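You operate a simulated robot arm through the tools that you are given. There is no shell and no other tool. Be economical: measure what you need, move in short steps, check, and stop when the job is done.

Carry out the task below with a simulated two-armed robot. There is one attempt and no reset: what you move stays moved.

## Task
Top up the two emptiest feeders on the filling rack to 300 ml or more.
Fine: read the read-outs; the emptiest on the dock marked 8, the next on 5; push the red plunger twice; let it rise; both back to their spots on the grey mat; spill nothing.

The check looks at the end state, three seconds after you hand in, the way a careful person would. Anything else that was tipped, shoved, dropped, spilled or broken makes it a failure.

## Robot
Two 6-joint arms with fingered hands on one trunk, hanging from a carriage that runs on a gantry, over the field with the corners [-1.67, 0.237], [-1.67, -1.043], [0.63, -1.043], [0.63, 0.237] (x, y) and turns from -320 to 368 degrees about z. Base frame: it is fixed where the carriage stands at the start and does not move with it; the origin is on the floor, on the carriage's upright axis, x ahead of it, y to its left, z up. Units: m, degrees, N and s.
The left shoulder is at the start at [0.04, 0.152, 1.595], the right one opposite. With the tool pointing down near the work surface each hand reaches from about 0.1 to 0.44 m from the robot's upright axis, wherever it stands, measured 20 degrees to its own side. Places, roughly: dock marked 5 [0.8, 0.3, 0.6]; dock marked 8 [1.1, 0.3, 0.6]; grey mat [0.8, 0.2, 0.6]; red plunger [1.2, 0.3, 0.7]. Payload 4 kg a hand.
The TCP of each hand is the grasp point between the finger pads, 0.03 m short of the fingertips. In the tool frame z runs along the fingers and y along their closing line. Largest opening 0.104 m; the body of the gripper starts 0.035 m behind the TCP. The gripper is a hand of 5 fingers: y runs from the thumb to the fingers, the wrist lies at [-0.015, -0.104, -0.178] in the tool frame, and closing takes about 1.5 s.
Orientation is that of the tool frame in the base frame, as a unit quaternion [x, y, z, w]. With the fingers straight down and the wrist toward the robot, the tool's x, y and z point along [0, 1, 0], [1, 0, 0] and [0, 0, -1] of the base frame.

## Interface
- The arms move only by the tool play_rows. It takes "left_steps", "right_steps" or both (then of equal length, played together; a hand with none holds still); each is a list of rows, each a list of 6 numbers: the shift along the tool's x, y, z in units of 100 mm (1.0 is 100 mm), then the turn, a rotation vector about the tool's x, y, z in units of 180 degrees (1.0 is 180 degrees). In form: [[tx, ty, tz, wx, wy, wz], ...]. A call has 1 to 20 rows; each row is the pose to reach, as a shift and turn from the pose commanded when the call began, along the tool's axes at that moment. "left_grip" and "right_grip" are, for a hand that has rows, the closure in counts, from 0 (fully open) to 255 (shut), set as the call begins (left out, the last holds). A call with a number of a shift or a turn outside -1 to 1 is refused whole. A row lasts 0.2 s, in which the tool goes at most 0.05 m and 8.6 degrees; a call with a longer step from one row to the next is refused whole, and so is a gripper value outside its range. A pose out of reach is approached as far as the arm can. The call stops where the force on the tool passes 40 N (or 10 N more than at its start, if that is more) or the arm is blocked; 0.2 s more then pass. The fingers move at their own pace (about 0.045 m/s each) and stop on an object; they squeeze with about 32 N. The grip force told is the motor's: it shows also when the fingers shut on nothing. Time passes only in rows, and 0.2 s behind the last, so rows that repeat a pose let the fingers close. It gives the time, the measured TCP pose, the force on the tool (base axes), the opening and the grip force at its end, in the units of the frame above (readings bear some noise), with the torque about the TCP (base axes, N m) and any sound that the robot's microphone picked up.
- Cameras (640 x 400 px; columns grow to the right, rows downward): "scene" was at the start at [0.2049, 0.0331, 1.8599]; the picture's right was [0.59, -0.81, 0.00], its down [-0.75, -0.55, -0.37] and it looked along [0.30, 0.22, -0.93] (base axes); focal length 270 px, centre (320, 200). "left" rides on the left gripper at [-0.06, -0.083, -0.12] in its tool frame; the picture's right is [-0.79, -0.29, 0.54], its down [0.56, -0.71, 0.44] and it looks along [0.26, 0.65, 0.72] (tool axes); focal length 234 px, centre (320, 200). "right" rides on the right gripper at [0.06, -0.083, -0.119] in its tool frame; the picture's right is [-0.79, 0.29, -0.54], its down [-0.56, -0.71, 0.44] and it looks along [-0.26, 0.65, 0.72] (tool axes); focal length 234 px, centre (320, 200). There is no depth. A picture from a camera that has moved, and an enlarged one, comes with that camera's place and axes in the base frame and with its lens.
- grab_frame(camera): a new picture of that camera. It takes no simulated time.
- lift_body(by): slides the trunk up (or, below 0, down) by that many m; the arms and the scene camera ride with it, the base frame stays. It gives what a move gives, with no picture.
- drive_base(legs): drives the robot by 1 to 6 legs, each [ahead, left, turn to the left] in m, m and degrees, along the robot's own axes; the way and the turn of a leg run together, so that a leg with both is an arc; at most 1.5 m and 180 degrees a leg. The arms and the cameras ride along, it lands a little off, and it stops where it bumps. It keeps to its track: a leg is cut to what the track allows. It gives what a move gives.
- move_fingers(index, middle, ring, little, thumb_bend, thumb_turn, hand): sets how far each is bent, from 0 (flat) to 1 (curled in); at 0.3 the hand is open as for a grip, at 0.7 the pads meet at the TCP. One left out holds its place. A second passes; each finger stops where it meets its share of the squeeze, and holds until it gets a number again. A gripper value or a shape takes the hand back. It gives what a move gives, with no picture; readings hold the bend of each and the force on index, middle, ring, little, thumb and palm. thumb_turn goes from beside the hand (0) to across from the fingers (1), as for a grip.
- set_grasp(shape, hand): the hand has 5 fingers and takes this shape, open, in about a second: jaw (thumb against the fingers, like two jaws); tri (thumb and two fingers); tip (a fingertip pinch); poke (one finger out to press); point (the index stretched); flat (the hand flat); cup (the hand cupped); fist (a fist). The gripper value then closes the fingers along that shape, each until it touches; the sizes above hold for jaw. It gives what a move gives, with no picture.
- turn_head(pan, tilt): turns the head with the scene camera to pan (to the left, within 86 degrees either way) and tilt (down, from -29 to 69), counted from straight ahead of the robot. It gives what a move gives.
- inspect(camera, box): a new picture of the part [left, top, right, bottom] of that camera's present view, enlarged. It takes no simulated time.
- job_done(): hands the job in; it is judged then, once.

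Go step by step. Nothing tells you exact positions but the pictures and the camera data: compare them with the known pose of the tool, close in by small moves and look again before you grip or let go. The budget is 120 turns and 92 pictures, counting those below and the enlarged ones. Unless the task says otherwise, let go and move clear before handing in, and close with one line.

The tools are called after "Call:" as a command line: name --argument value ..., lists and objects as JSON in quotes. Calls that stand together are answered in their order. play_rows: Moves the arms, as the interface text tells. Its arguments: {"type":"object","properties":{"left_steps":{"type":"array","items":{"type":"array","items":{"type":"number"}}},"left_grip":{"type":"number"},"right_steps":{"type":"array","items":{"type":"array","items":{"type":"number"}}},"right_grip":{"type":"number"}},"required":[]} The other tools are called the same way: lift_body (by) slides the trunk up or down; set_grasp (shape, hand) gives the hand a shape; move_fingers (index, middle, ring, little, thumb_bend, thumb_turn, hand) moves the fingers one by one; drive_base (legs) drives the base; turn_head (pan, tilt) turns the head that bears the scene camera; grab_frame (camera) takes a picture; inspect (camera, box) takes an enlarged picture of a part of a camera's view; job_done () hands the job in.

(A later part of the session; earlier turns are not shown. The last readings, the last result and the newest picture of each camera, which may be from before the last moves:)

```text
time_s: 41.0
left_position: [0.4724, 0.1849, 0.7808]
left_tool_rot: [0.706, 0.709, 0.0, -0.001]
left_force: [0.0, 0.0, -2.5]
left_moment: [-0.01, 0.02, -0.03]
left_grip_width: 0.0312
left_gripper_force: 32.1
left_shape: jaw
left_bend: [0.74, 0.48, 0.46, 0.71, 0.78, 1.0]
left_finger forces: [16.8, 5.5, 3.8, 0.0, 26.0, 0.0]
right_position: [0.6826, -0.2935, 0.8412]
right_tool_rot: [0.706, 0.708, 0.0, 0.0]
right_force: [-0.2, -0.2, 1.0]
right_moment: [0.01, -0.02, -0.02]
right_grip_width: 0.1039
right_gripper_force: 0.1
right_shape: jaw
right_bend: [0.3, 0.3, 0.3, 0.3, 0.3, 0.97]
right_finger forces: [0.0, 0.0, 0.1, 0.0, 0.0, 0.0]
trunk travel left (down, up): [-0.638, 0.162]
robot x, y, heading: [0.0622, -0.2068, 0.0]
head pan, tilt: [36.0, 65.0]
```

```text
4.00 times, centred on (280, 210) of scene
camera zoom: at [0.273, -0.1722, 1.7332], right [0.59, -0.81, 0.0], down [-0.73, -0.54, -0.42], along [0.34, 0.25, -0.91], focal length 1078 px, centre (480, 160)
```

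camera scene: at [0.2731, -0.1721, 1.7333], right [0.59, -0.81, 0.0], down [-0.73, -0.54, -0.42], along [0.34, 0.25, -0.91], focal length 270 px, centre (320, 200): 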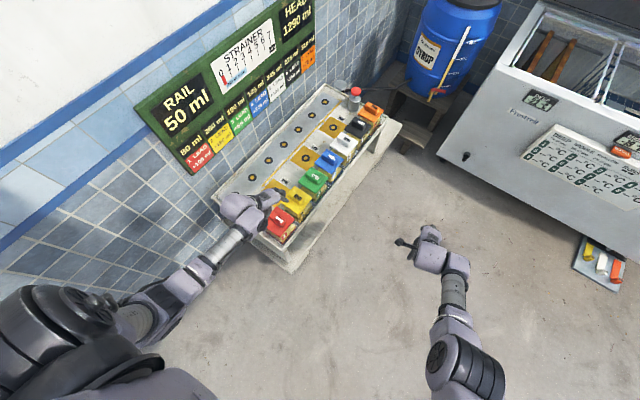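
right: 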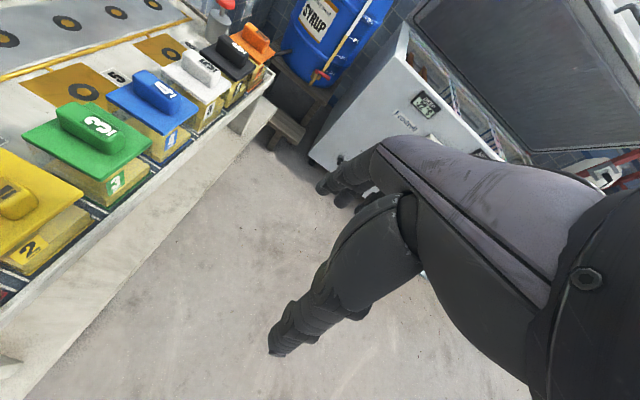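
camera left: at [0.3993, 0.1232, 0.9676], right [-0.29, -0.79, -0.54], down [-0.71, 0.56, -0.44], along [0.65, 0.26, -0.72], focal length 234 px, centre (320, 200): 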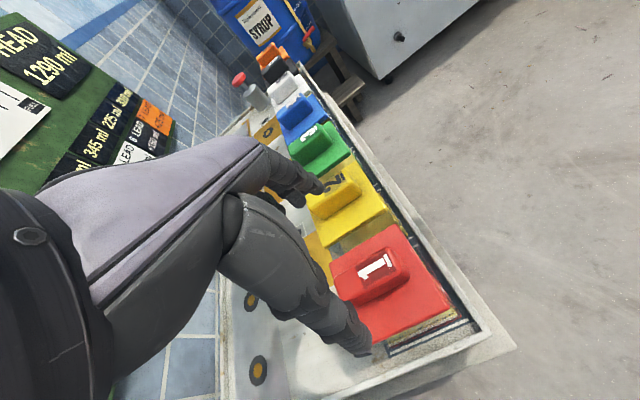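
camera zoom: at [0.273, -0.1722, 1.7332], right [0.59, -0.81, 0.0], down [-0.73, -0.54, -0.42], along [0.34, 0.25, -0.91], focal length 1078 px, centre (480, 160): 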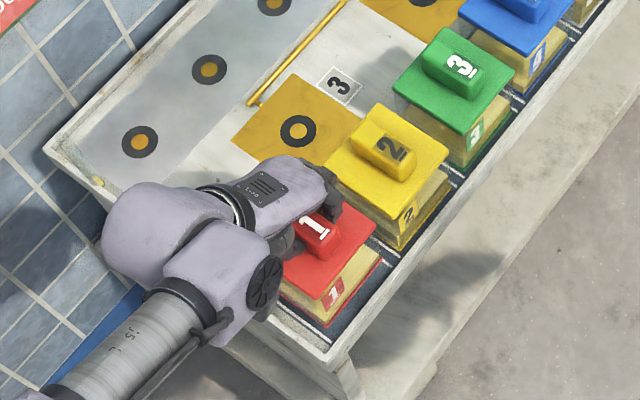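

The whole box lifts (≈2.5 N), seal intact. I raise it clear and carry it slowly above the docks toward dock 8.

Call:
lift_body --by 0.155

Call:
play_rows --left_steps '[[0, 0, -0.1, 0, 0, 0], [0, 0, -0.2, 0, 0, 0], [0, 0, -0.3, 0, 0, 0], [0, 0, -0.4, 0, 0, 0]]'

Call:
drive_base --legs '[[0, 0.145, 0], [0.25, 0, 0], [0.25, 0, 0]]'

Call:
grab_frame --camera "scene"

Call:
grab_frame --camera "left"

```text
time_s: 42.7
left_position: [0.4731, 0.1841, 0.9367]
left_tool_rot: [0.706, 0.709, 0.0, 0.0]
left_force: [0.7, -0.1, -2.7]
left_moment: [0.01, 0.0, -0.02]
left_grip_width: 0.031
left_gripper_force: 32.1
left_shape: jaw
left_bend: [0.74, 0.48, 0.46, 0.71, 0.78, 1.0]
left_finger forces: [16.9, 5.6, 3.7, 0.0, 26.0, 0.1]
right_position: [0.6819, -0.2926, 0.9975]
right_tool_rot: [0.706, 0.708, 0.0, 0.0]
right_force: [-0.2, -0.5, -0.3]
right_moment: [0.0, -0.04, 0.01]
right_grip_width: 0.1038
right_gripper_force: 0.1
right_shape: jaw
right_bend: [0.3, 0.3, 0.3, 0.3, 0.3, 0.97]
right_finger forces: [0.0, 0.0, 0.0, 0.1, 0.0, 0.1]
trunk travel left (down, up): [-0.793, 0.007]
robot x, y, heading: [0.0597, -0.2104, 0.1]
head pan, tilt: [36.0, 65.0]
```

```text
time_s: 43.7
left_position: [0.4701, 0.1824, 0.977]
left_tool_rot: [0.706, 0.708, 0.0, -0.001]
left_force: [-0.1, -0.3, -2.5]
left_moment: [-0.01, 0.01, -0.01]
left_grip_width: 0.0312
left_gripper_force: 32.3
left_shape: jaw
left_bend: [0.74, 0.48, 0.46, 0.71, 0.78, 1.0]
left_finger forces: [16.8, 5.5, 3.7, 0.1, 25.9, 0.0]
right_position: [0.6817, -0.2923, 0.9983]
right_tool_rot: [0.706, 0.708, 0.0, 0.001]
right_force: [0.8, -0.3, -0.5]
right_moment: [0.0, -0.02, -0.01]
right_grip_width: 0.1036
right_gripper_force: 0.1
right_shape: jaw
right_bend: [0.3, 0.3, 0.3, 0.3, 0.3, 0.97]
right_finger forces: [0.0, 0.0, 0.1, 0.0, 0.0, 0.1]
trunk travel left (down, up): [-0.793, 0.007]
robot x, y, heading: [0.0671, -0.2067, 0.4]
head pan, tilt: [36.0, 65.0]
```

```text
time_s: 47.9
left_position: [0.9669, 0.3259, 0.9762]
left_tool_rot: [0.708, 0.707, 0.0, 0.001]
left_force: [0.7, -0.9, -2.8]
left_moment: [-0.02, -0.02, 0.01]
left_grip_width: 0.031
left_gripper_force: 31.9
left_shape: jaw
left_bend: [0.74, 0.48, 0.46, 0.71, 0.78, 1.0]
left_finger forces: [16.9, 5.6, 3.7, 0.0, 26.2, 0.1]
right_position: [1.1753, -0.1492, 0.9973]
right_tool_rot: [0.708, 0.706, 0.0, 0.0]
right_force: [0.0, -0.5, -0.4]
right_moment: [0.0, 0.02, -0.01]
right_grip_width: 0.1038
right_gripper_force: 0.1
right_shape: jaw
right_bend: [0.3, 0.3, 0.3, 0.3, 0.3, 0.97]
right_finger forces: [0.0, 0.1, 0.0, 0.0, 0.0, 0.0]
trunk travel left (down, up): [-0.793, 0.007]
robot x, y, heading: [0.5567, -0.0639, -0.1]
head pan, tilt: [36.0, 65.0]
```

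```text
57 pictures are left
camera scene: at [0.7663, -0.0279, 1.8882], right [0.59, -0.81, 0.0], down [-0.73, -0.53, -0.42], along [0.34, 0.25, -0.91], focal length 270 px, centre (320, 200)
```

scene: 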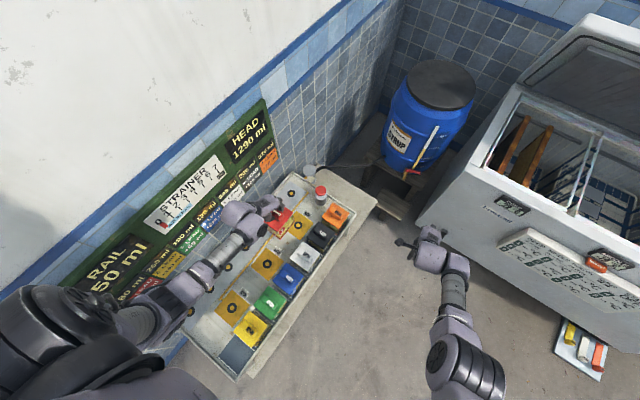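

```text
56 pictures are left
camera left: at [0.8825, 0.2654, 1.0963], right [-0.29, -0.79, -0.54], down [-0.7, 0.56, -0.44], along [0.65, 0.26, -0.72], focal length 234 px, centre (320, 200)
```

left: 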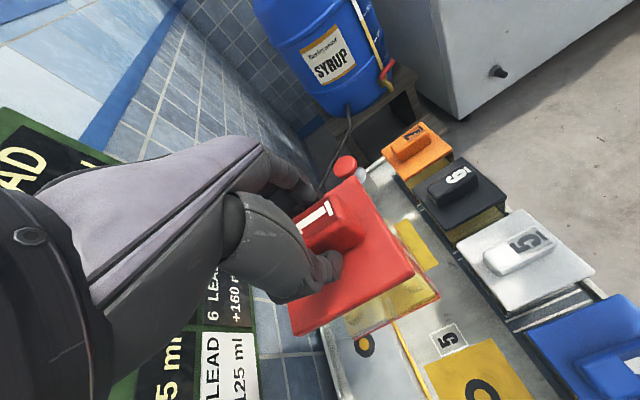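

Call:
inspect --camera "scene" --box '[210, 170, 370, 350]'

Call:
inspect --camera "scene" --box '[240, 170, 350, 260]'

```text
2.22 times, centred on (290, 260) of scene
camera zoom: at [0.7663, -0.0279, 1.8882], right [0.59, -0.81, 0.0], down [-0.73, -0.53, -0.42], along [0.34, 0.25, -0.91], focal length 599 px, centre (387, 67)
```

zoom: 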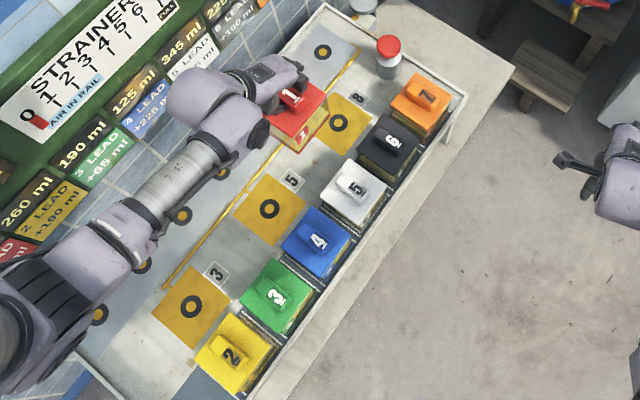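

```text
4.44 times, centred on (295, 215) of scene
camera zoom: at [0.7663, -0.0279, 1.8882], right [0.59, -0.81, 0.0], down [-0.73, -0.53, -0.42], along [0.34, 0.25, -0.91], focal length 1198 px, centre (431, 133)
```

zoom: 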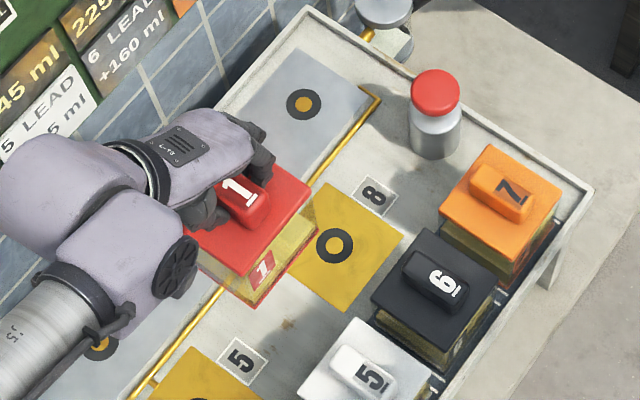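

Docks compute to x ≈0.593/0.834/1.075, y ≈0.332 (surface ≈0.60). I drive forward to the track end and extend the arm over dock 8, keeping high.

Call:
drive_base --legs '[[0.06, 0.006, 0]]'

Call:
lift_body --by -0.13

```text
time_s: 48.9
left_position: [1.0241, 0.3331, 0.9771]
left_tool_rot: [0.708, 0.706, 0.0, 0.0]
left_force: [0.8, 0.1, -2.5]
left_moment: [0.01, 0.01, -0.02]
left_grip_width: 0.0308
left_gripper_force: 32.2
left_shape: jaw
left_bend: [0.74, 0.48, 0.46, 0.71, 0.78, 1.0]
left_finger forces: [16.8, 5.6, 3.7, 0.0, 26.0, 0.0]
right_position: [1.2329, -0.1441, 0.9966]
right_tool_rot: [0.708, 0.707, 0.0, 0.0]
right_force: [0.0, 0.8, 1.6]
right_moment: [-0.03, 0.0, 0.01]
right_grip_width: 0.1039
right_gripper_force: 0.1
right_shape: jaw
right_bend: [0.3, 0.3, 0.3, 0.3, 0.3, 0.97]
right_finger forces: [0.0, 0.0, 0.0, 0.1, 0.1, 0.0]
trunk travel left (down, up): [-0.793, 0.007]
robot x, y, heading: [0.6171, -0.0542, 0.1]
head pan, tilt: [36.0, 65.0]
```

```text
time_s: 50.5
left_position: [1.0244, 0.3334, 0.8471]
left_tool_rot: [0.708, 0.707, -0.001, 0.001]
left_force: [0.2, 0.0, -2.2]
left_moment: [0.03, 0.01, -0.01]
left_grip_width: 0.0311
left_gripper_force: 31.7
left_shape: jaw
left_bend: [0.74, 0.48, 0.46, 0.71, 0.78, 1.0]
left_finger forces: [16.9, 5.6, 3.7, 0.1, 26.0, 0.0]
right_position: [1.2334, -0.1449, 0.8671]
right_tool_rot: [0.708, 0.706, 0.0, 0.0]
right_force: [-0.6, 0.2, -0.6]
right_moment: [0.01, 0.02, 0.02]
right_grip_width: 0.1037
right_gripper_force: 0.1
right_shape: jaw
right_bend: [0.3, 0.3, 0.3, 0.3, 0.3, 0.97]
right_finger forces: [0.0, 0.1, 0.1, 0.1, 0.0, 0.1]
trunk travel left (down, up): [-0.663, 0.137]
robot x, y, heading: [0.6124, -0.0545, 0.1]
head pan, tilt: [36.0, 65.0]
```

Call:
play_rows --left_steps '[[0, 0.12, 0, 0, 0, 0], [0, 0.25, 0, 0, 0, 0], [0, 0.38, 0, 0, 0, 0], [0, 0.51, 0, 0, 0, 0], [0, 0.51, 0.1, 0, 0, 0], [0, 0.51, 0.2, 0, 0, 0], [0, 0.51, 0.3, 0, 0, 0], [0, 0.51, 0.4, 0, 0, 0], [0, 0.51, 0.5, 0, 0, 0], [0, 0.51, 0.5, 0, 0, 0]]'

Call:
grab_frame --camera "left"

Call:
inspect --camera "scene" --box '[240, 150, 360, 260]'

```text
time_s: 52.6
left_position: [1.0742, 0.3336, 0.7962]
left_tool_rot: [0.708, 0.707, -0.001, 0.0]
left_force: [0.1, -0.6, -2.9]
left_moment: [-0.02, 0.04, 0.03]
left_grip_width: 0.0308
left_gripper_force: 31.5
left_shape: jaw
left_bend: [0.74, 0.48, 0.46, 0.71, 0.78, 1.0]
left_finger forces: [16.9, 5.6, 3.6, 0.1, 26.0, 0.1]
right_position: [1.2325, -0.1441, 0.8673]
right_tool_rot: [0.707, 0.707, 0.0, 0.0]
right_force: [-0.1, -0.4, -0.4]
right_moment: [0.01, 0.0, -0.02]
right_grip_width: 0.1038
right_gripper_force: 0.1
right_shape: jaw
right_bend: [0.3, 0.3, 0.3, 0.3, 0.3, 0.97]
right_finger forces: [0.0, 0.1, 0.0, 0.1, 0.0, 0.0]
trunk travel left (down, up): [-0.663, 0.137]
robot x, y, heading: [0.6182, -0.0575, -0.1]
head pan, tilt: [36.0, 65.0]
```

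```text
53 pictures are left
camera left: at [0.9908, 0.2718, 0.9156], right [-0.29, -0.79, -0.54], down [-0.71, 0.56, -0.44], along [0.65, 0.26, -0.72], focal length 234 px, centre (320, 200)
```

left: 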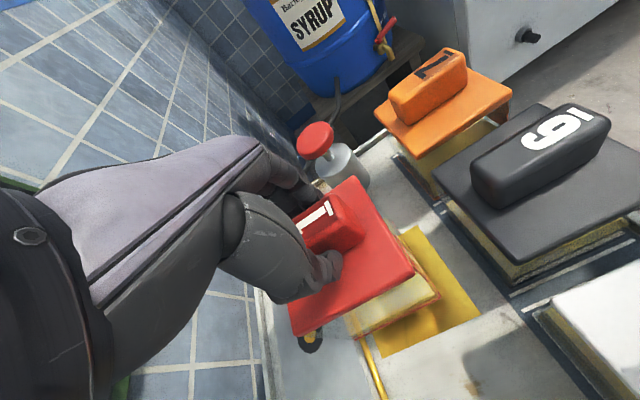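

```text
3.64 times, centred on (300, 205) of scene
camera zoom: at [0.8244, -0.0218, 1.7582], right [0.59, -0.81, 0.0], down [-0.73, -0.53, -0.42], along [0.34, 0.25, -0.91], focal length 980 px, centre (393, 182)
```

zoom: 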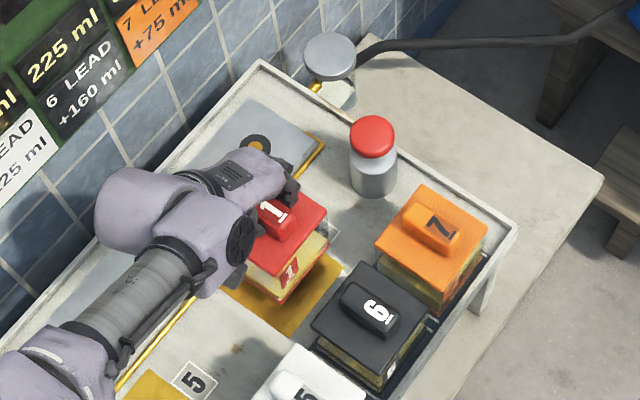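

Dock 8's square centres at about (1.074, 0.334) in both cameras, matching the hand. I set the feeder down slowly.

Call:
play_rows --left_steps '[[0, 0, 0.1, 0, 0, 0], [0, 0, 0.2, 0, 0, 0], [0, 0, 0.28, 0, 0, 0], [0, 0, 0.34, 0, 0, 0], [0, 0, 0.38, 0, 0, 0], [0, 0, 0.41, 0, 0, 0], [0, 0, 0.43, 0, 0, 0], [0, 0, 0.43, 0, 0, 0]]'

Call:
inspect --camera "left" --box '[260, 160, 520, 380]'

```text
time_s: 54.5
left_position: [1.076, 0.3338, 0.753]
left_tool_rot: [0.707, 0.707, -0.001, 0.0]
left_force: [0.4, -1.1, -2.3]
left_moment: [-0.02, -0.01, 0.01]
left_grip_width: 0.031
left_gripper_force: 32.0
left_shape: jaw
left_bend: [0.74, 0.48, 0.47, 0.71, 0.78, 1.0]
left_finger forces: [16.9, 5.4, 3.7, 0.0, 26.0, 0.1]
right_position: [1.2327, -0.1436, 0.8665]
right_tool_rot: [0.708, 0.707, 0.0, 0.0]
right_force: [0.1, 0.4, 0.1]
right_moment: [0.01, 0.02, -0.01]
right_grip_width: 0.1038
right_gripper_force: 0.0
right_shape: jaw
right_bend: [0.3, 0.3, 0.3, 0.3, 0.3, 0.97]
right_finger forces: [0.1, 0.1, 0.0, 0.0, 0.0, 0.1]
trunk travel left (down, up): [-0.663, 0.137]
robot x, y, heading: [0.6206, -0.0557, -0.0]
head pan, tilt: [36.0, 65.0]
```

```text
1.82 times, centred on (390, 270) of left
camera zoom: at [0.9916, 0.2716, 0.8735], right [-0.29, -0.79, -0.54], down [-0.71, 0.56, -0.44], along [0.65, 0.26, -0.72], focal length 426 px, centre (193, 73)
```

zoom: 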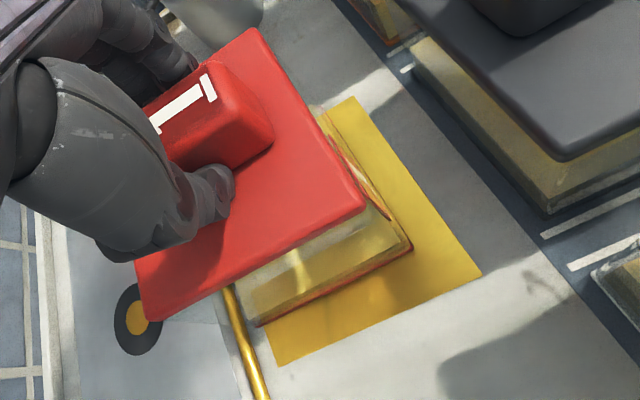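

Comparing base rim to the yellow square in the same picture, the box sits ≈1 cm too far in +x and +y. I lift slightly, shift by (−0.0105, −0.0095), and recheck before release.

Call:
play_rows --left_steps '[[0, 0, -0.1, 0, 0, 0], [-0.05, -0.05, -0.1, 0, 0, 0], [-0.095, -0.105, -0.1, 0, 0, 0], [-0.095, -0.105, -0.05, 0, 0, 0], [-0.095, -0.105, -0.01, 0, 0, 0], [-0.095, -0.105, 0.0, 0, 0, 0]]'

Call:
inspect --camera "left" --box '[260, 160, 520, 380]'

Call:
inspect --camera "scene" --box '[260, 170, 360, 250]'

```text
time_s: 55.9
left_position: [1.0654, 0.3233, 0.7539]
left_tool_rot: [0.708, 0.706, 0.001, 0.0]
left_force: [-0.8, 0.0, -1.0]
left_moment: [-0.05, 0.01, -0.05]
left_grip_width: 0.031
left_gripper_force: 32.2
left_shape: jaw
left_bend: [0.74, 0.48, 0.47, 0.71, 0.78, 1.0]
left_finger forces: [16.8, 5.4, 3.7, 0.1, 26.2, 0.1]
right_position: [1.2318, -0.1447, 0.8669]
right_tool_rot: [0.707, 0.707, 0.0, 0.0]
right_force: [0.7, 0.2, -0.4]
right_moment: [0.0, 0.02, 0.01]
right_grip_width: 0.1036
right_gripper_force: 0.1
right_shape: jaw
right_bend: [0.3, 0.3, 0.3, 0.3, 0.3, 0.97]
right_finger forces: [0.0, 0.0, 0.0, 0.0, 0.0, 0.0]
trunk travel left (down, up): [-0.663, 0.137]
robot x, y, heading: [0.6194, -0.0579, -0.0]
head pan, tilt: [36.0, 65.0]
```

```text
1.82 times, centred on (390, 270) of left
camera zoom: at [0.9806, 0.2626, 0.8733], right [-0.29, -0.79, -0.54], down [-0.71, 0.56, -0.44], along [0.65, 0.26, -0.72], focal length 426 px, centre (193, 73)
```

zoom: 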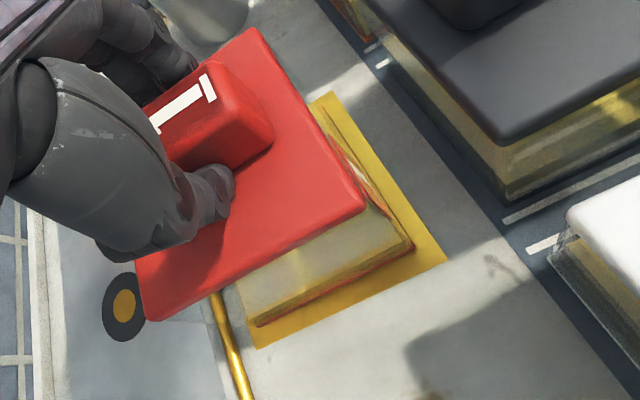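

```text
5.00 times, centred on (310, 210) of scene
camera zoom: at [0.8244, -0.0218, 1.7582], right [0.59, -0.81, 0.0], down [-0.73, -0.53, -0.42], along [0.34, 0.25, -0.91], focal length 1348 px, centre (370, 150)
```

zoom: 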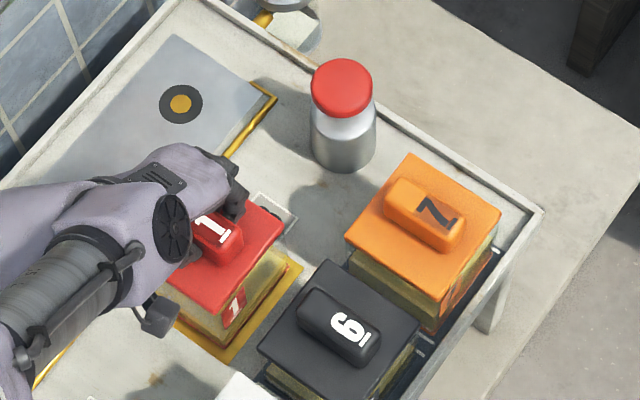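

Now the margins look even. Lower the last millimetres to contact and release, then rise.

Call:
play_rows --left_steps '[[0, 0, 0.015, 0, 0, 0], [0, 0, 0.025, 0, 0, 0], [0, 0, 0.025, 0, 0, 0]]'

Call:
play_rows --left_steps '[[0, 0, 0, 0, 0, 0], [0, 0, 0, 0, 0, 0], [0, 0, 0, 0, 0, 0], [0, 0, 0, 0, 0, 0], [0, 0, 0, 0, 0, 0], [0, 0, 0, 0, 0, 0], [0, 0, 0, 0, 0, 0], [0, 0, 0, 0, 0, 0], [0, 0, 0, 0, 0, 0]]' --left_grip 0

Call:
play_rows --left_steps '[[0, 0, -0.1, 0, 0, 0], [0, 0, -0.2, 0, 0, 0], [0, 0, -0.4, 0, 0, 0], [0, 0, -0.6, 0, 0, 0], [0, 0, -0.9, 0, 0, 0]]'

Call:
grab_frame --camera "left"

Call:
inspect --camera "scene" --box '[100, 120, 360, 380]'

```text
time_s: 56.6
left_position: [1.0663, 0.3238, 0.752]
left_tool_rot: [0.708, 0.706, 0.0, 0.001]
left_force: [-8.2, -4.5, 28.0]
left_moment: [-0.33, -0.36, -0.13]
left_grip_width: 0.0309
left_gripper_force: 31.6
left_shape: jaw
left_bend: [0.75, 0.49, 0.48, 0.71, 0.78, 1.0]
left_finger forces: [29.6, 4.6, 3.7, 0.0, 33.5, 0.0]
right_position: [1.2331, -0.1435, 0.8672]
right_tool_rot: [0.708, 0.706, 0.0, 0.0]
right_force: [0.3, 0.1, 0.4]
right_moment: [-0.02, 0.01, -0.01]
right_grip_width: 0.1039
right_gripper_force: 0.1
right_shape: jaw
right_bend: [0.3, 0.3, 0.3, 0.3, 0.3, 0.97]
right_finger forces: [0.1, 0.0, 0.0, 0.0, 0.0, 0.0]
trunk travel left (down, up): [-0.663, 0.137]
robot x, y, heading: [0.6122, -0.0559, -0.1]
head pan, tilt: [36.0, 65.0]
```

```text
time_s: 58.6
left_position: [1.0647, 0.3238, 0.7512]
left_tool_rot: [0.708, 0.706, -0.001, 0.0]
left_force: [0.2, 0.1, 0.7]
left_moment: [-0.02, -0.03, 0.0]
left_grip_width: 0.1039
left_gripper_force: 0.1
left_shape: jaw
left_bend: [0.3, 0.3, 0.3, 0.3, 0.3, 0.97]
left_finger forces: [0.0, 0.0, 0.1, 0.1, 0.0, 0.0]
right_position: [1.2335, -0.1435, 0.8669]
right_tool_rot: [0.708, 0.706, 0.0, 0.0]
right_force: [-0.4, 0.9, -0.6]
right_moment: [0.0, -0.01, 0.02]
right_grip_width: 0.1033
right_gripper_force: 0.0
right_shape: jaw
right_bend: [0.3, 0.3, 0.3, 0.3, 0.3, 0.97]
right_finger forces: [0.0, 0.0, 0.1, 0.1, 0.1, 0.0]
trunk travel left (down, up): [-0.663, 0.137]
robot x, y, heading: [0.6156, -0.0542, -0.0]
head pan, tilt: [36.0, 65.0]
```

```text
time_s: 59.9
left_position: [1.0639, 0.3219, 0.8443]
left_tool_rot: [0.707, 0.707, -0.001, -0.001]
left_force: [0.4, 0.5, 0.0]
left_moment: [-0.02, 0.0, -0.02]
left_grip_width: 0.1039
left_gripper_force: 0.0
left_shape: jaw
left_bend: [0.3, 0.3, 0.3, 0.3, 0.3, 0.97]
left_finger forces: [0.0, 0.1, 0.0, 0.0, 0.0, 0.0]
right_position: [1.2326, -0.1445, 0.8664]
right_tool_rot: [0.708, 0.706, -0.001, -0.001]
right_force: [-0.3, 0.1, -1.1]
right_moment: [0.01, 0.01, 0.02]
right_grip_width: 0.1036
right_gripper_force: 0.1
right_shape: jaw
right_bend: [0.3, 0.3, 0.3, 0.3, 0.3, 0.97]
right_finger forces: [0.0, 0.1, 0.0, 0.0, 0.1, 0.0]
trunk travel left (down, up): [-0.663, 0.137]
robot x, y, heading: [0.6175, -0.0589, -0.2]
head pan, tilt: [36.0, 65.0]
```

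```text
48 pictures are left
camera left: at [0.9812, 0.2608, 0.9635], right [-0.29, -0.79, -0.54], down [-0.71, 0.56, -0.44], along [0.65, 0.26, -0.72], focal length 234 px, centre (320, 200)
```

left: 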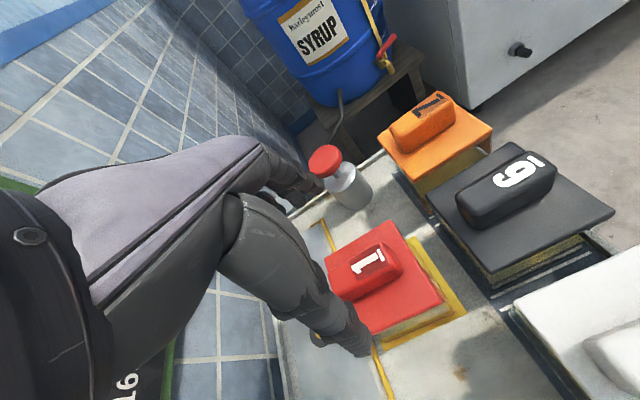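

```text
1.54 times, centred on (230, 250) of scene
camera zoom: at [0.8245, -0.0217, 1.7582], right [0.59, -0.81, 0.0], down [-0.73, -0.53, -0.42], along [0.34, 0.25, -0.91], focal length 415 px, centre (458, 123)
```

zoom: 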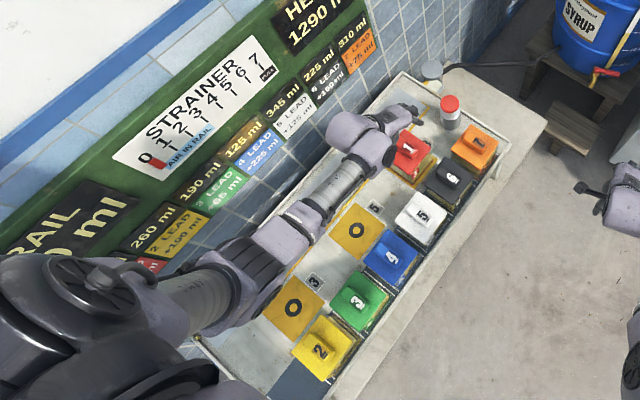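

Feeder 1 sits squarely on dock 8. Next feeder 4: rise, drive back over it and look.

Call:
lift_body --by 0.13

Call:
drive_base --legs '[[-0.225, -0.132, 0.1]]'

Call:
lift_body --by -0.13

Call:
grab_frame --camera "left"

Call:
inspect --camera "left" --box '[300, 200, 500, 360]'

```text
time_s: 61.4
left_position: [1.0656, 0.3218, 0.9732]
left_tool_rot: [0.708, 0.706, 0.0, -0.001]
left_force: [-0.5, -0.3, 0.1]
left_moment: [0.04, -0.01, 0.01]
left_grip_width: 0.1036
left_gripper_force: 0.0
left_shape: jaw
left_bend: [0.3, 0.3, 0.3, 0.3, 0.3, 0.97]
left_finger forces: [0.0, 0.1, 0.0, 0.1, 0.0, 0.0]
right_position: [1.2333, -0.1437, 0.9964]
right_tool_rot: [0.708, 0.706, 0.0, 0.0]
right_force: [0.2, -0.7, 0.4]
right_moment: [0.01, 0.04, 0.01]
right_grip_width: 0.1037
right_gripper_force: 0.1
right_shape: jaw
right_bend: [0.3, 0.3, 0.3, 0.3, 0.3, 0.97]
right_finger forces: [0.1, 0.1, 0.0, 0.1, 0.0, 0.0]
trunk travel left (down, up): [-0.793, 0.007]
robot x, y, heading: [0.6162, -0.057, -0.2]
head pan, tilt: [36.0, 65.0]
```

```text
time_s: 63.3
left_position: [0.8455, 0.1911, 0.9736]
left_tool_rot: [0.706, 0.708, 0.0, 0.0]
left_force: [0.3, -0.5, -0.7]
left_moment: [-0.01, 0.02, -0.01]
left_grip_width: 0.1037
left_gripper_force: 0.0
left_shape: jaw
left_bend: [0.3, 0.3, 0.3, 0.3, 0.3, 0.97]
left_finger forces: [0.0, 0.0, 0.0, 0.0, 0.0, 0.0]
right_position: [1.015, -0.2737, 0.9975]
right_tool_rot: [0.706, 0.709, 0.0, 0.0]
right_force: [0.5, 0.1, 0.2]
right_moment: [-0.03, 0.01, 0.02]
right_grip_width: 0.1037
right_gripper_force: 0.0
right_shape: jaw
right_bend: [0.3, 0.3, 0.3, 0.3, 0.3, 0.97]
right_finger forces: [0.0, 0.0, 0.1, 0.0, 0.0, 0.0]
trunk travel left (down, up): [-0.793, 0.007]
robot x, y, heading: [0.396, -0.1902, 0.3]
head pan, tilt: [36.0, 65.0]
```

```text
time_s: 64.9
left_position: [0.8462, 0.1909, 0.8433]
left_tool_rot: [0.706, 0.708, 0.0, 0.0]
left_force: [0.0, 0.9, -0.2]
left_moment: [0.02, 0.0, -0.01]
left_grip_width: 0.1039
left_gripper_force: 0.0
left_shape: jaw
left_bend: [0.3, 0.3, 0.3, 0.3, 0.3, 0.97]
left_finger forces: [0.0, 0.1, 0.0, 0.0, 0.0, 0.0]
right_position: [1.0149, -0.2745, 0.8669]
right_tool_rot: [0.706, 0.709, 0.0, 0.0]
right_force: [0.1, -0.1, 0.1]
right_moment: [-0.01, 0.03, 0.03]
right_grip_width: 0.1038
right_gripper_force: 0.1
right_shape: jaw
right_bend: [0.3, 0.3, 0.3, 0.3, 0.3, 0.97]
right_finger forces: [0.1, 0.1, 0.0, 0.0, 0.0, 0.1]
trunk travel left (down, up): [-0.663, 0.137]
robot x, y, heading: [0.3954, -0.1885, 0.2]
head pan, tilt: [36.0, 65.0]
```

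```text
46 pictures are left
camera left: at [0.7616, 0.1298, 0.9635], right [-0.29, -0.79, -0.54], down [-0.71, 0.56, -0.44], along [0.65, 0.26, -0.72], focal length 234 px, centre (320, 200)
```

left: 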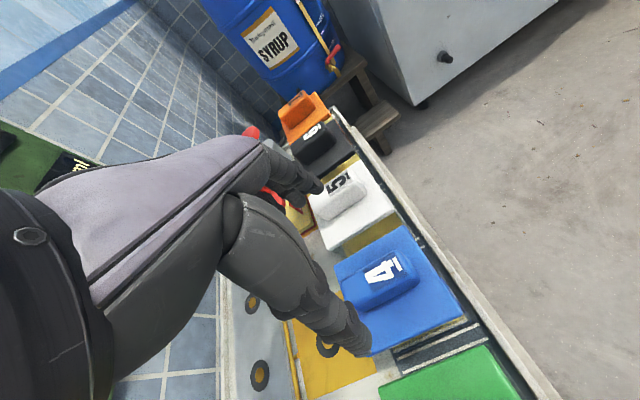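

```text
2.50 times, centred on (400, 280) of left
camera zoom: at [0.7616, 0.1298, 0.9635], right [-0.29, -0.79, -0.54], down [-0.71, 0.56, -0.44], along [0.65, 0.26, -0.72], focal length 585 px, centre (120, 0)
```

zoom: 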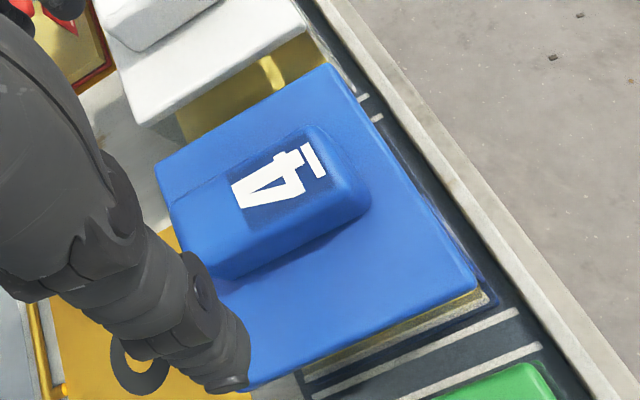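

Feeder 4's lid centres at ≈(0.835, 0.188), exactly opposite dock 5 (0.834, 0.332). I align, descend and grip it.

Call:
play_rows --left_steps '[[-0.03, -0.11, 0, 0, 0, 0], [-0.03, -0.11, 0.3, 0, 0, 0], [-0.03, -0.11, 0.6, 0, 0, 0], [-0.03, -0.11, 0.75, 0, 0, 0], [-0.03, -0.11, 0.85, 0, 0, 0], [-0.03, -0.11, 0.91, 0, 0, 0]]'

Call:
inspect --camera "left" --box '[220, 160, 480, 360]'

```text
time_s: 66.3
left_position: [0.8352, 0.1857, 0.7522]
left_tool_rot: [0.705, 0.709, 0.0, 0.0]
left_force: [0.0, 0.2, -0.6]
left_moment: [0.02, -0.02, -0.01]
left_grip_width: 0.1041
left_gripper_force: 0.0
left_shape: jaw
left_bend: [0.3, 0.3, 0.3, 0.3, 0.3, 0.97]
left_finger forces: [0.1, 0.0, 0.0, 0.1, 0.1, 0.0]
right_position: [1.0137, -0.2745, 0.8671]
right_tool_rot: [0.706, 0.708, 0.0, 0.001]
right_force: [0.3, 1.1, 0.8]
right_moment: [0.04, 0.0, 0.0]
right_grip_width: 0.1038
right_gripper_force: 0.0
right_shape: jaw
right_bend: [0.3, 0.3, 0.3, 0.3, 0.3, 0.97]
right_finger forces: [0.0, 0.0, 0.1, 0.0, 0.0, 0.1]
trunk travel left (down, up): [-0.663, 0.137]
robot x, y, heading: [0.3975, -0.1928, 0.2]
head pan, tilt: [36.0, 65.0]
```

```text
2.00 times, centred on (350, 260) of left
camera zoom: at [0.7516, 0.1249, 0.8727], right [-0.29, -0.79, -0.54], down [-0.71, 0.56, -0.44], along [0.65, 0.26, -0.72], focal length 468 px, centre (260, 80)
```

zoom: 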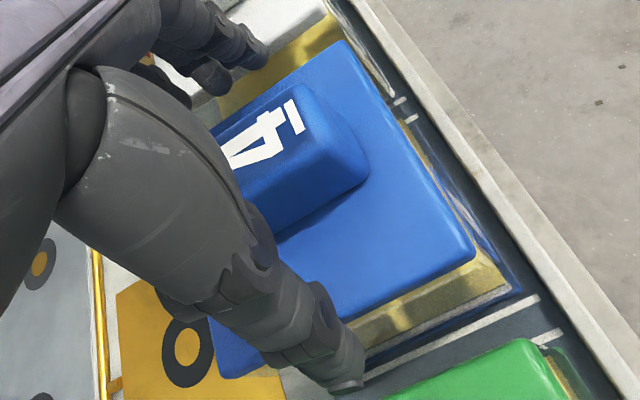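

Call:
play_rows --left_steps '[[0, 0, 0, 0, 0, 0], [0, 0, 0, 0, 0, 0], [0, 0, 0, 0, 0, 0], [0, 0, 0, 0, 0, 0], [0, 0, 0, 0, 0, 0], [0, 0, 0, 0, 0, 0], [0, 0, 0, 0, 0, 0], [0, 0, 0, 0, 0, 0]]' --left_grip 255

Call:
inspect --camera "left" --box '[220, 160, 480, 360]'

Call:
play_rows --left_steps '[[0, 0, -0.03, 0, 0, 0], [0, 0, -0.07, 0, 0, 0], [0, 0, -0.12, 0, 0, 0], [0, 0, -0.2, 0, 0, 0], [0, 0, -0.3, 0, 0, 0], [0, 0, -0.3, 0, 0, 0]]'

Call:
inspect --camera "left" --box '[220, 160, 480, 360]'

```text
time_s: 68.1
left_position: [0.8347, 0.1869, 0.7534]
left_tool_rot: [0.706, 0.708, 0.0, 0.0]
left_force: [-1.8, 0.2, 3.1]
left_moment: [-0.06, 0.13, -0.03]
left_grip_width: 0.0247
left_gripper_force: 31.8
left_shape: jaw
left_bend: [0.73, 0.57, 0.55, 0.71, 0.75, 1.0]
left_finger forces: [16.0, 8.0, 3.6, 0.0, 32.3, 0.0]
right_position: [1.0145, -0.274, 0.8672]
right_tool_rot: [0.706, 0.708, 0.0, 0.0]
right_force: [0.8, 0.3, 0.2]
right_moment: [0.0, 0.0, -0.02]
right_grip_width: 0.1036
right_gripper_force: 0.0
right_shape: jaw
right_bend: [0.3, 0.3, 0.3, 0.3, 0.3, 0.97]
right_finger forces: [0.0, 0.0, 0.0, 0.0, 0.1, 0.0]
trunk travel left (down, up): [-0.663, 0.137]
robot x, y, heading: [0.3974, -0.1868, 0.4]
head pan, tilt: [36.0, 65.0]
```

```text
2.00 times, centred on (350, 260) of left
camera zoom: at [0.7511, 0.125, 0.8727], right [-0.29, -0.79, -0.54], down [-0.71, 0.56, -0.44], along [0.65, 0.26, -0.72], focal length 468 px, centre (260, 80)
```

zoom: 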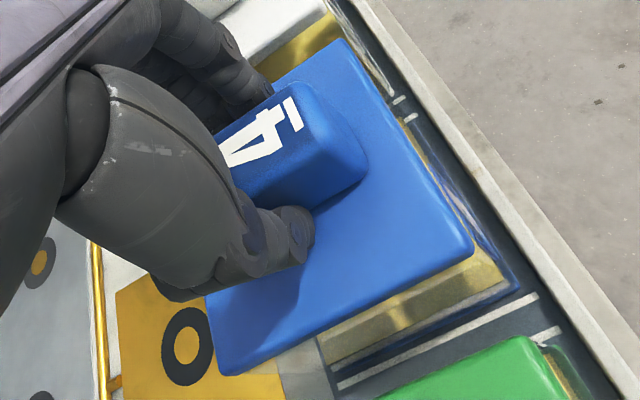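

```text
time_s: 69.5
left_position: [0.8346, 0.1907, 0.7828]
left_tool_rot: [0.706, 0.708, 0.0, 0.0]
left_force: [0.1, -0.2, -2.4]
left_moment: [0.04, 0.0, -0.02]
left_grip_width: 0.0243
left_gripper_force: 32.3
left_shape: jaw
left_bend: [0.73, 0.57, 0.56, 0.71, 0.75, 1.0]
left_finger forces: [16.8, 7.9, 3.6, 0.0, 29.3, 0.0]
right_position: [1.0145, -0.2736, 0.8659]
right_tool_rot: [0.706, 0.708, -0.001, 0.0]
right_force: [0.6, 0.0, 0.4]
right_moment: [-0.01, 0.01, -0.01]
right_grip_width: 0.104
right_gripper_force: 0.1
right_shape: jaw
right_bend: [0.3, 0.3, 0.3, 0.3, 0.3, 0.97]
right_finger forces: [0.1, 0.0, 0.0, 0.0, 0.0, 0.0]
trunk travel left (down, up): [-0.663, 0.137]
robot x, y, heading: [0.3977, -0.1896, 0.0]
head pan, tilt: [36.0, 65.0]
```

```text
2.00 times, centred on (350, 260) of left
camera zoom: at [0.7506, 0.1281, 0.9018], right [-0.29, -0.79, -0.54], down [-0.71, 0.56, -0.44], along [0.65, 0.26, -0.72], focal length 468 px, centre (260, 80)
```

zoom: 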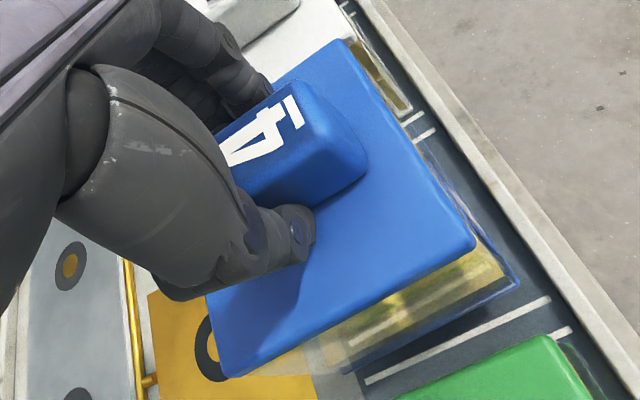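

Held. I raise it, shift +y to dock 5, and come down to check alignment.

Call:
lift_body --by 0.13

Call:
drive_base --legs '[[0, 0.142, 0]]'

Call:
lift_body --by -0.14

Call:
inspect --camera "left" --box '[260, 160, 520, 380]'

```text
time_s: 71.0
left_position: [0.8342, 0.1892, 0.9111]
left_tool_rot: [0.706, 0.708, 0.0, -0.001]
left_force: [-0.1, 0.2, -2.9]
left_moment: [-0.02, 0.0, -0.04]
left_grip_width: 0.0242
left_gripper_force: 32.2
left_shape: jaw
left_bend: [0.73, 0.57, 0.56, 0.71, 0.75, 1.0]
left_finger forces: [16.7, 8.0, 3.7, 0.1, 29.4, 0.1]
right_position: [1.0145, -0.2744, 0.9961]
right_tool_rot: [0.706, 0.709, 0.0, -0.001]
right_force: [0.6, 0.0, -0.1]
right_moment: [0.0, 0.02, 0.01]
right_grip_width: 0.1035
right_gripper_force: 0.0
right_shape: jaw
right_bend: [0.3, 0.3, 0.3, 0.3, 0.3, 0.97]
right_finger forces: [0.1, 0.0, 0.1, 0.0, 0.1, 0.0]
trunk travel left (down, up): [-0.793, 0.007]
robot x, y, heading: [0.4001, -0.1869, 0.3]
head pan, tilt: [36.0, 65.0]
```

```text
time_s: 72.4
left_position: [0.8341, 0.3309, 0.913]
left_tool_rot: [0.705, 0.709, -0.001, 0.0]
left_force: [1.3, 0.2, -3.2]
left_moment: [-0.04, 0.02, 0.0]
left_grip_width: 0.0242
left_gripper_force: 31.6
left_shape: jaw
left_bend: [0.73, 0.57, 0.56, 0.71, 0.75, 1.0]
left_finger forces: [16.8, 7.8, 3.6, 0.0, 29.4, 0.0]
right_position: [1.0144, -0.1327, 0.9968]
right_tool_rot: [0.705, 0.709, 0.0, 0.0]
right_force: [-0.4, 0.1, 0.1]
right_moment: [0.01, 0.02, 0.01]
right_grip_width: 0.1037
right_gripper_force: 0.0
right_shape: jaw
right_bend: [0.3, 0.3, 0.3, 0.3, 0.3, 0.97]
right_finger forces: [0.0, 0.1, 0.0, 0.0, 0.1, 0.1]
trunk travel left (down, up): [-0.793, 0.007]
robot x, y, heading: [0.3937, -0.0506, 0.2]
head pan, tilt: [36.0, 65.0]
```

```text
time_s: 74.0
left_position: [0.833, 0.3297, 0.7723]
left_tool_rot: [0.705, 0.709, -0.001, 0.0]
left_force: [-0.1, 0.2, -2.2]
left_moment: [0.0, -0.02, -0.01]
left_grip_width: 0.0244
left_gripper_force: 32.4
left_shape: jaw
left_bend: [0.73, 0.57, 0.56, 0.71, 0.75, 1.0]
left_finger forces: [16.8, 7.8, 3.5, 0.0, 29.3, 0.0]
right_position: [1.0143, -0.1333, 0.8562]
right_tool_rot: [0.706, 0.709, 0.0, 0.0]
right_force: [-0.1, 0.2, 0.2]
right_moment: [0.04, -0.03, 0.0]
right_grip_width: 0.1037
right_gripper_force: 0.0
right_shape: jaw
right_bend: [0.3, 0.3, 0.3, 0.3, 0.3, 0.97]
right_finger forces: [0.1, 0.1, 0.0, 0.1, 0.0, 0.1]
trunk travel left (down, up): [-0.653, 0.147]
robot x, y, heading: [0.397, -0.054, 0.3]
head pan, tilt: [36.0, 65.0]
```

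```text
1.82 times, centred on (390, 270) of left
camera zoom: at [0.7497, 0.2685, 0.8918], right [-0.28, -0.79, -0.54], down [-0.71, 0.56, -0.44], along [0.65, 0.26, -0.72], focal length 426 px, centre (193, 73)
```

zoom: 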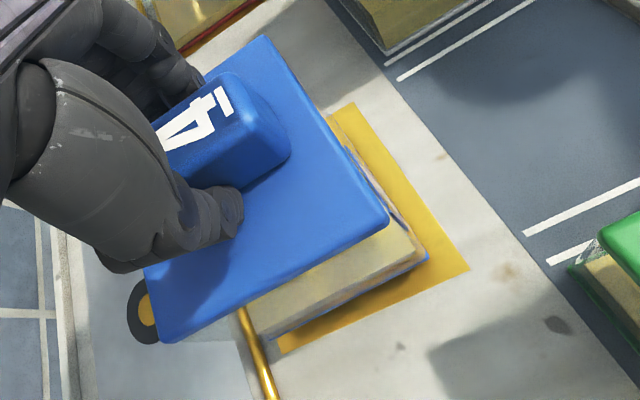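

Base vs. square: about (−4 mm, +6 mm) off. Shift (+0.003, −0.005), lower near contact and recheck.

Call:
play_rows --left_steps '[[-0.05, 0.03, 0.0, 0, 0, 0], [-0.05, 0.03, 0.06, 0, 0, 0], [-0.05, 0.03, 0.12, 0, 0, 0], [-0.05, 0.03, 0.16, 0, 0, 0], [-0.05, 0.03, 0.17, 0, 0, 0]]'

Call:
inspect --camera "left" --box '[260, 160, 520, 380]'

```text
time_s: 75.2
left_position: [0.8358, 0.3256, 0.7552]
left_tool_rot: [0.705, 0.709, -0.001, 0.0]
left_force: [0.3, 0.1, -2.4]
left_moment: [-0.02, 0.0, 0.03]
left_grip_width: 0.0244
left_gripper_force: 32.0
left_shape: jaw
left_bend: [0.73, 0.57, 0.56, 0.71, 0.75, 1.0]
left_finger forces: [16.8, 7.8, 3.5, 0.0, 29.2, 0.0]
right_position: [1.0133, -0.1333, 0.8564]
right_tool_rot: [0.705, 0.709, -0.001, 0.0]
right_force: [1.1, 0.1, 0.3]
right_moment: [-0.05, -0.02, -0.01]
right_grip_width: 0.1037
right_gripper_force: 0.1
right_shape: jaw
right_bend: [0.3, 0.3, 0.3, 0.3, 0.3, 0.97]
right_finger forces: [0.0, 0.0, 0.1, 0.0, 0.0, 0.0]
trunk travel left (down, up): [-0.653, 0.147]
robot x, y, heading: [0.3979, -0.0501, 0.2]
head pan, tilt: [36.0, 65.0]
```

```text
1.82 times, centred on (390, 270) of left
camera zoom: at [0.7518, 0.2637, 0.8747], right [-0.28, -0.79, -0.54], down [-0.71, 0.56, -0.44], along [0.65, 0.26, -0.72], focal length 426 px, centre (193, 73)
```

zoom: 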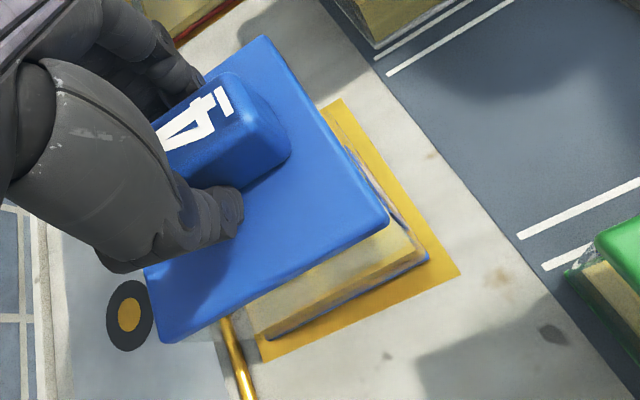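

Even margins. Set down, release, rise.

Call:
play_rows --left_steps '[[0, 0, 0.015, 0, 0, 0], [0, 0, 0.028, 0, 0, 0], [0, 0, 0.028, 0, 0, 0]]'

Call:
play_rows --left_steps '[[0, 0, 0, 0, 0, 0], [0, 0, 0, 0, 0, 0], [0, 0, 0, 0, 0, 0], [0, 0, 0, 0, 0, 0], [0, 0, 0, 0, 0, 0], [0, 0, 0, 0, 0, 0], [0, 0, 0, 0, 0, 0], [0, 0, 0, 0, 0, 0], [0, 0, 0, 0, 0, 0]]' --left_grip 0

Call:
play_rows --left_steps '[[0, 0, -0.1, 0, 0, 0], [0, 0, -0.2, 0, 0, 0], [0, 0, -0.4, 0, 0, 0], [0, 0, -0.6, 0, 0, 0], [0, 0, -0.9, 0, 0, 0]]'

Call:
lift_body --by 0.14

Call:
grab_frame --camera "scene"

```text
time_s: 76.0
left_position: [0.8353, 0.3265, 0.7539]
left_tool_rot: [0.706, 0.709, 0.001, 0.001]
left_force: [-1.2, -1.1, 4.7]
left_moment: [-0.09, 0.12, -0.04]
left_grip_width: 0.0243
left_gripper_force: 32.4
left_shape: jaw
left_bend: [0.73, 0.57, 0.56, 0.71, 0.75, 1.0]
left_finger forces: [17.3, 7.9, 3.7, 0.1, 35.5, 0.0]
right_position: [1.0145, -0.133, 0.8569]
right_tool_rot: [0.705, 0.709, 0.0, 0.0]
right_force: [-0.1, -0.2, 0.0]
right_moment: [-0.04, -0.01, 0.05]
right_grip_width: 0.1037
right_gripper_force: 0.0
right_shape: jaw
right_bend: [0.3, 0.3, 0.3, 0.3, 0.3, 0.97]
right_finger forces: [0.0, 0.0, 0.0, 0.0, 0.1, 0.0]
trunk travel left (down, up): [-0.653, 0.147]
robot x, y, heading: [0.3948, -0.0492, 0.2]
head pan, tilt: [36.0, 65.0]
```

```text
time_s: 78.0
left_position: [0.8355, 0.3263, 0.7524]
left_tool_rot: [0.705, 0.709, 0.0, 0.0]
left_force: [0.0, -0.1, 0.3]
left_moment: [0.0, -0.03, 0.01]
left_grip_width: 0.1035
left_gripper_force: 0.1
left_shape: jaw
left_bend: [0.3, 0.3, 0.3, 0.3, 0.3, 0.97]
left_finger forces: [0.1, 0.1, 0.0, 0.1, 0.1, 0.0]
right_position: [1.0144, -0.1336, 0.8578]
right_tool_rot: [0.705, 0.709, -0.001, 0.0]
right_force: [-0.5, -0.3, -0.4]
right_moment: [0.02, 0.01, 0.02]
right_grip_width: 0.1036
right_gripper_force: 0.0
right_shape: jaw
right_bend: [0.3, 0.3, 0.3, 0.3, 0.3, 0.97]
right_finger forces: [0.0, 0.0, 0.0, 0.0, 0.0, 0.0]
trunk travel left (down, up): [-0.653, 0.147]
robot x, y, heading: [0.3954, -0.0478, 0.0]
head pan, tilt: [36.0, 65.0]
```

```text
time_s: 79.2
left_position: [0.8359, 0.3244, 0.8405]
left_tool_rot: [0.705, 0.709, 0.0, -0.001]
left_force: [-0.7, -0.5, 0.1]
left_moment: [-0.01, 0.01, -0.01]
left_grip_width: 0.1037
left_gripper_force: 0.1
left_shape: jaw
left_bend: [0.3, 0.3, 0.3, 0.3, 0.3, 0.97]
left_finger forces: [0.1, 0.0, 0.0, 0.0, 0.1, 0.0]
right_position: [1.0136, -0.1328, 0.8567]
right_tool_rot: [0.706, 0.709, 0.0, 0.0]
right_force: [-0.1, 0.3, 0.0]
right_moment: [-0.02, 0.01, 0.02]
right_grip_width: 0.1037
right_gripper_force: 0.1
right_shape: jaw
right_bend: [0.3, 0.3, 0.3, 0.3, 0.3, 0.97]
right_finger forces: [0.0, 0.1, 0.0, 0.0, 0.0, 0.0]
trunk travel left (down, up): [-0.653, 0.147]
robot x, y, heading: [0.3948, -0.0509, 0.3]
head pan, tilt: [36.0, 65.0]
```

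```text
time_s: 80.9
left_position: [0.8363, 0.3248, 0.9806]
left_tool_rot: [0.705, 0.709, 0.0, 0.0]
left_force: [0.0, 0.1, 0.9]
left_moment: [-0.02, 0.03, 0.01]
left_grip_width: 0.1038
left_gripper_force: 0.1
left_shape: jaw
left_bend: [0.3, 0.3, 0.3, 0.3, 0.3, 0.97]
left_finger forces: [0.0, 0.1, 0.0, 0.0, 0.0, 0.1]
right_position: [1.0134, -0.133, 0.9963]
right_tool_rot: [0.705, 0.709, 0.001, 0.0]
right_force: [-0.1, -0.8, 0.4]
right_moment: [-0.02, 0.03, -0.02]
right_grip_width: 0.1036
right_gripper_force: 0.0
right_shape: jaw
right_bend: [0.3, 0.3, 0.3, 0.3, 0.3, 0.97]
right_finger forces: [0.0, 0.1, 0.1, 0.1, 0.1, 0.1]
trunk travel left (down, up): [-0.793, 0.007]
robot x, y, heading: [0.3975, -0.0473, 0.5]
head pan, tilt: [36.0, 65.0]
```

```text
39 pictures are left
camera scene: at [0.605, -0.0136, 1.8881], right [0.59, -0.81, 0.0], down [-0.73, -0.54, -0.42], along [0.34, 0.25, -0.91], focal length 270 px, centre (320, 200)
```

scene: 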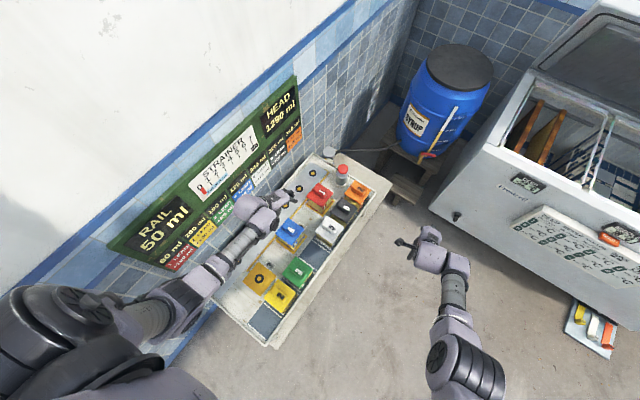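

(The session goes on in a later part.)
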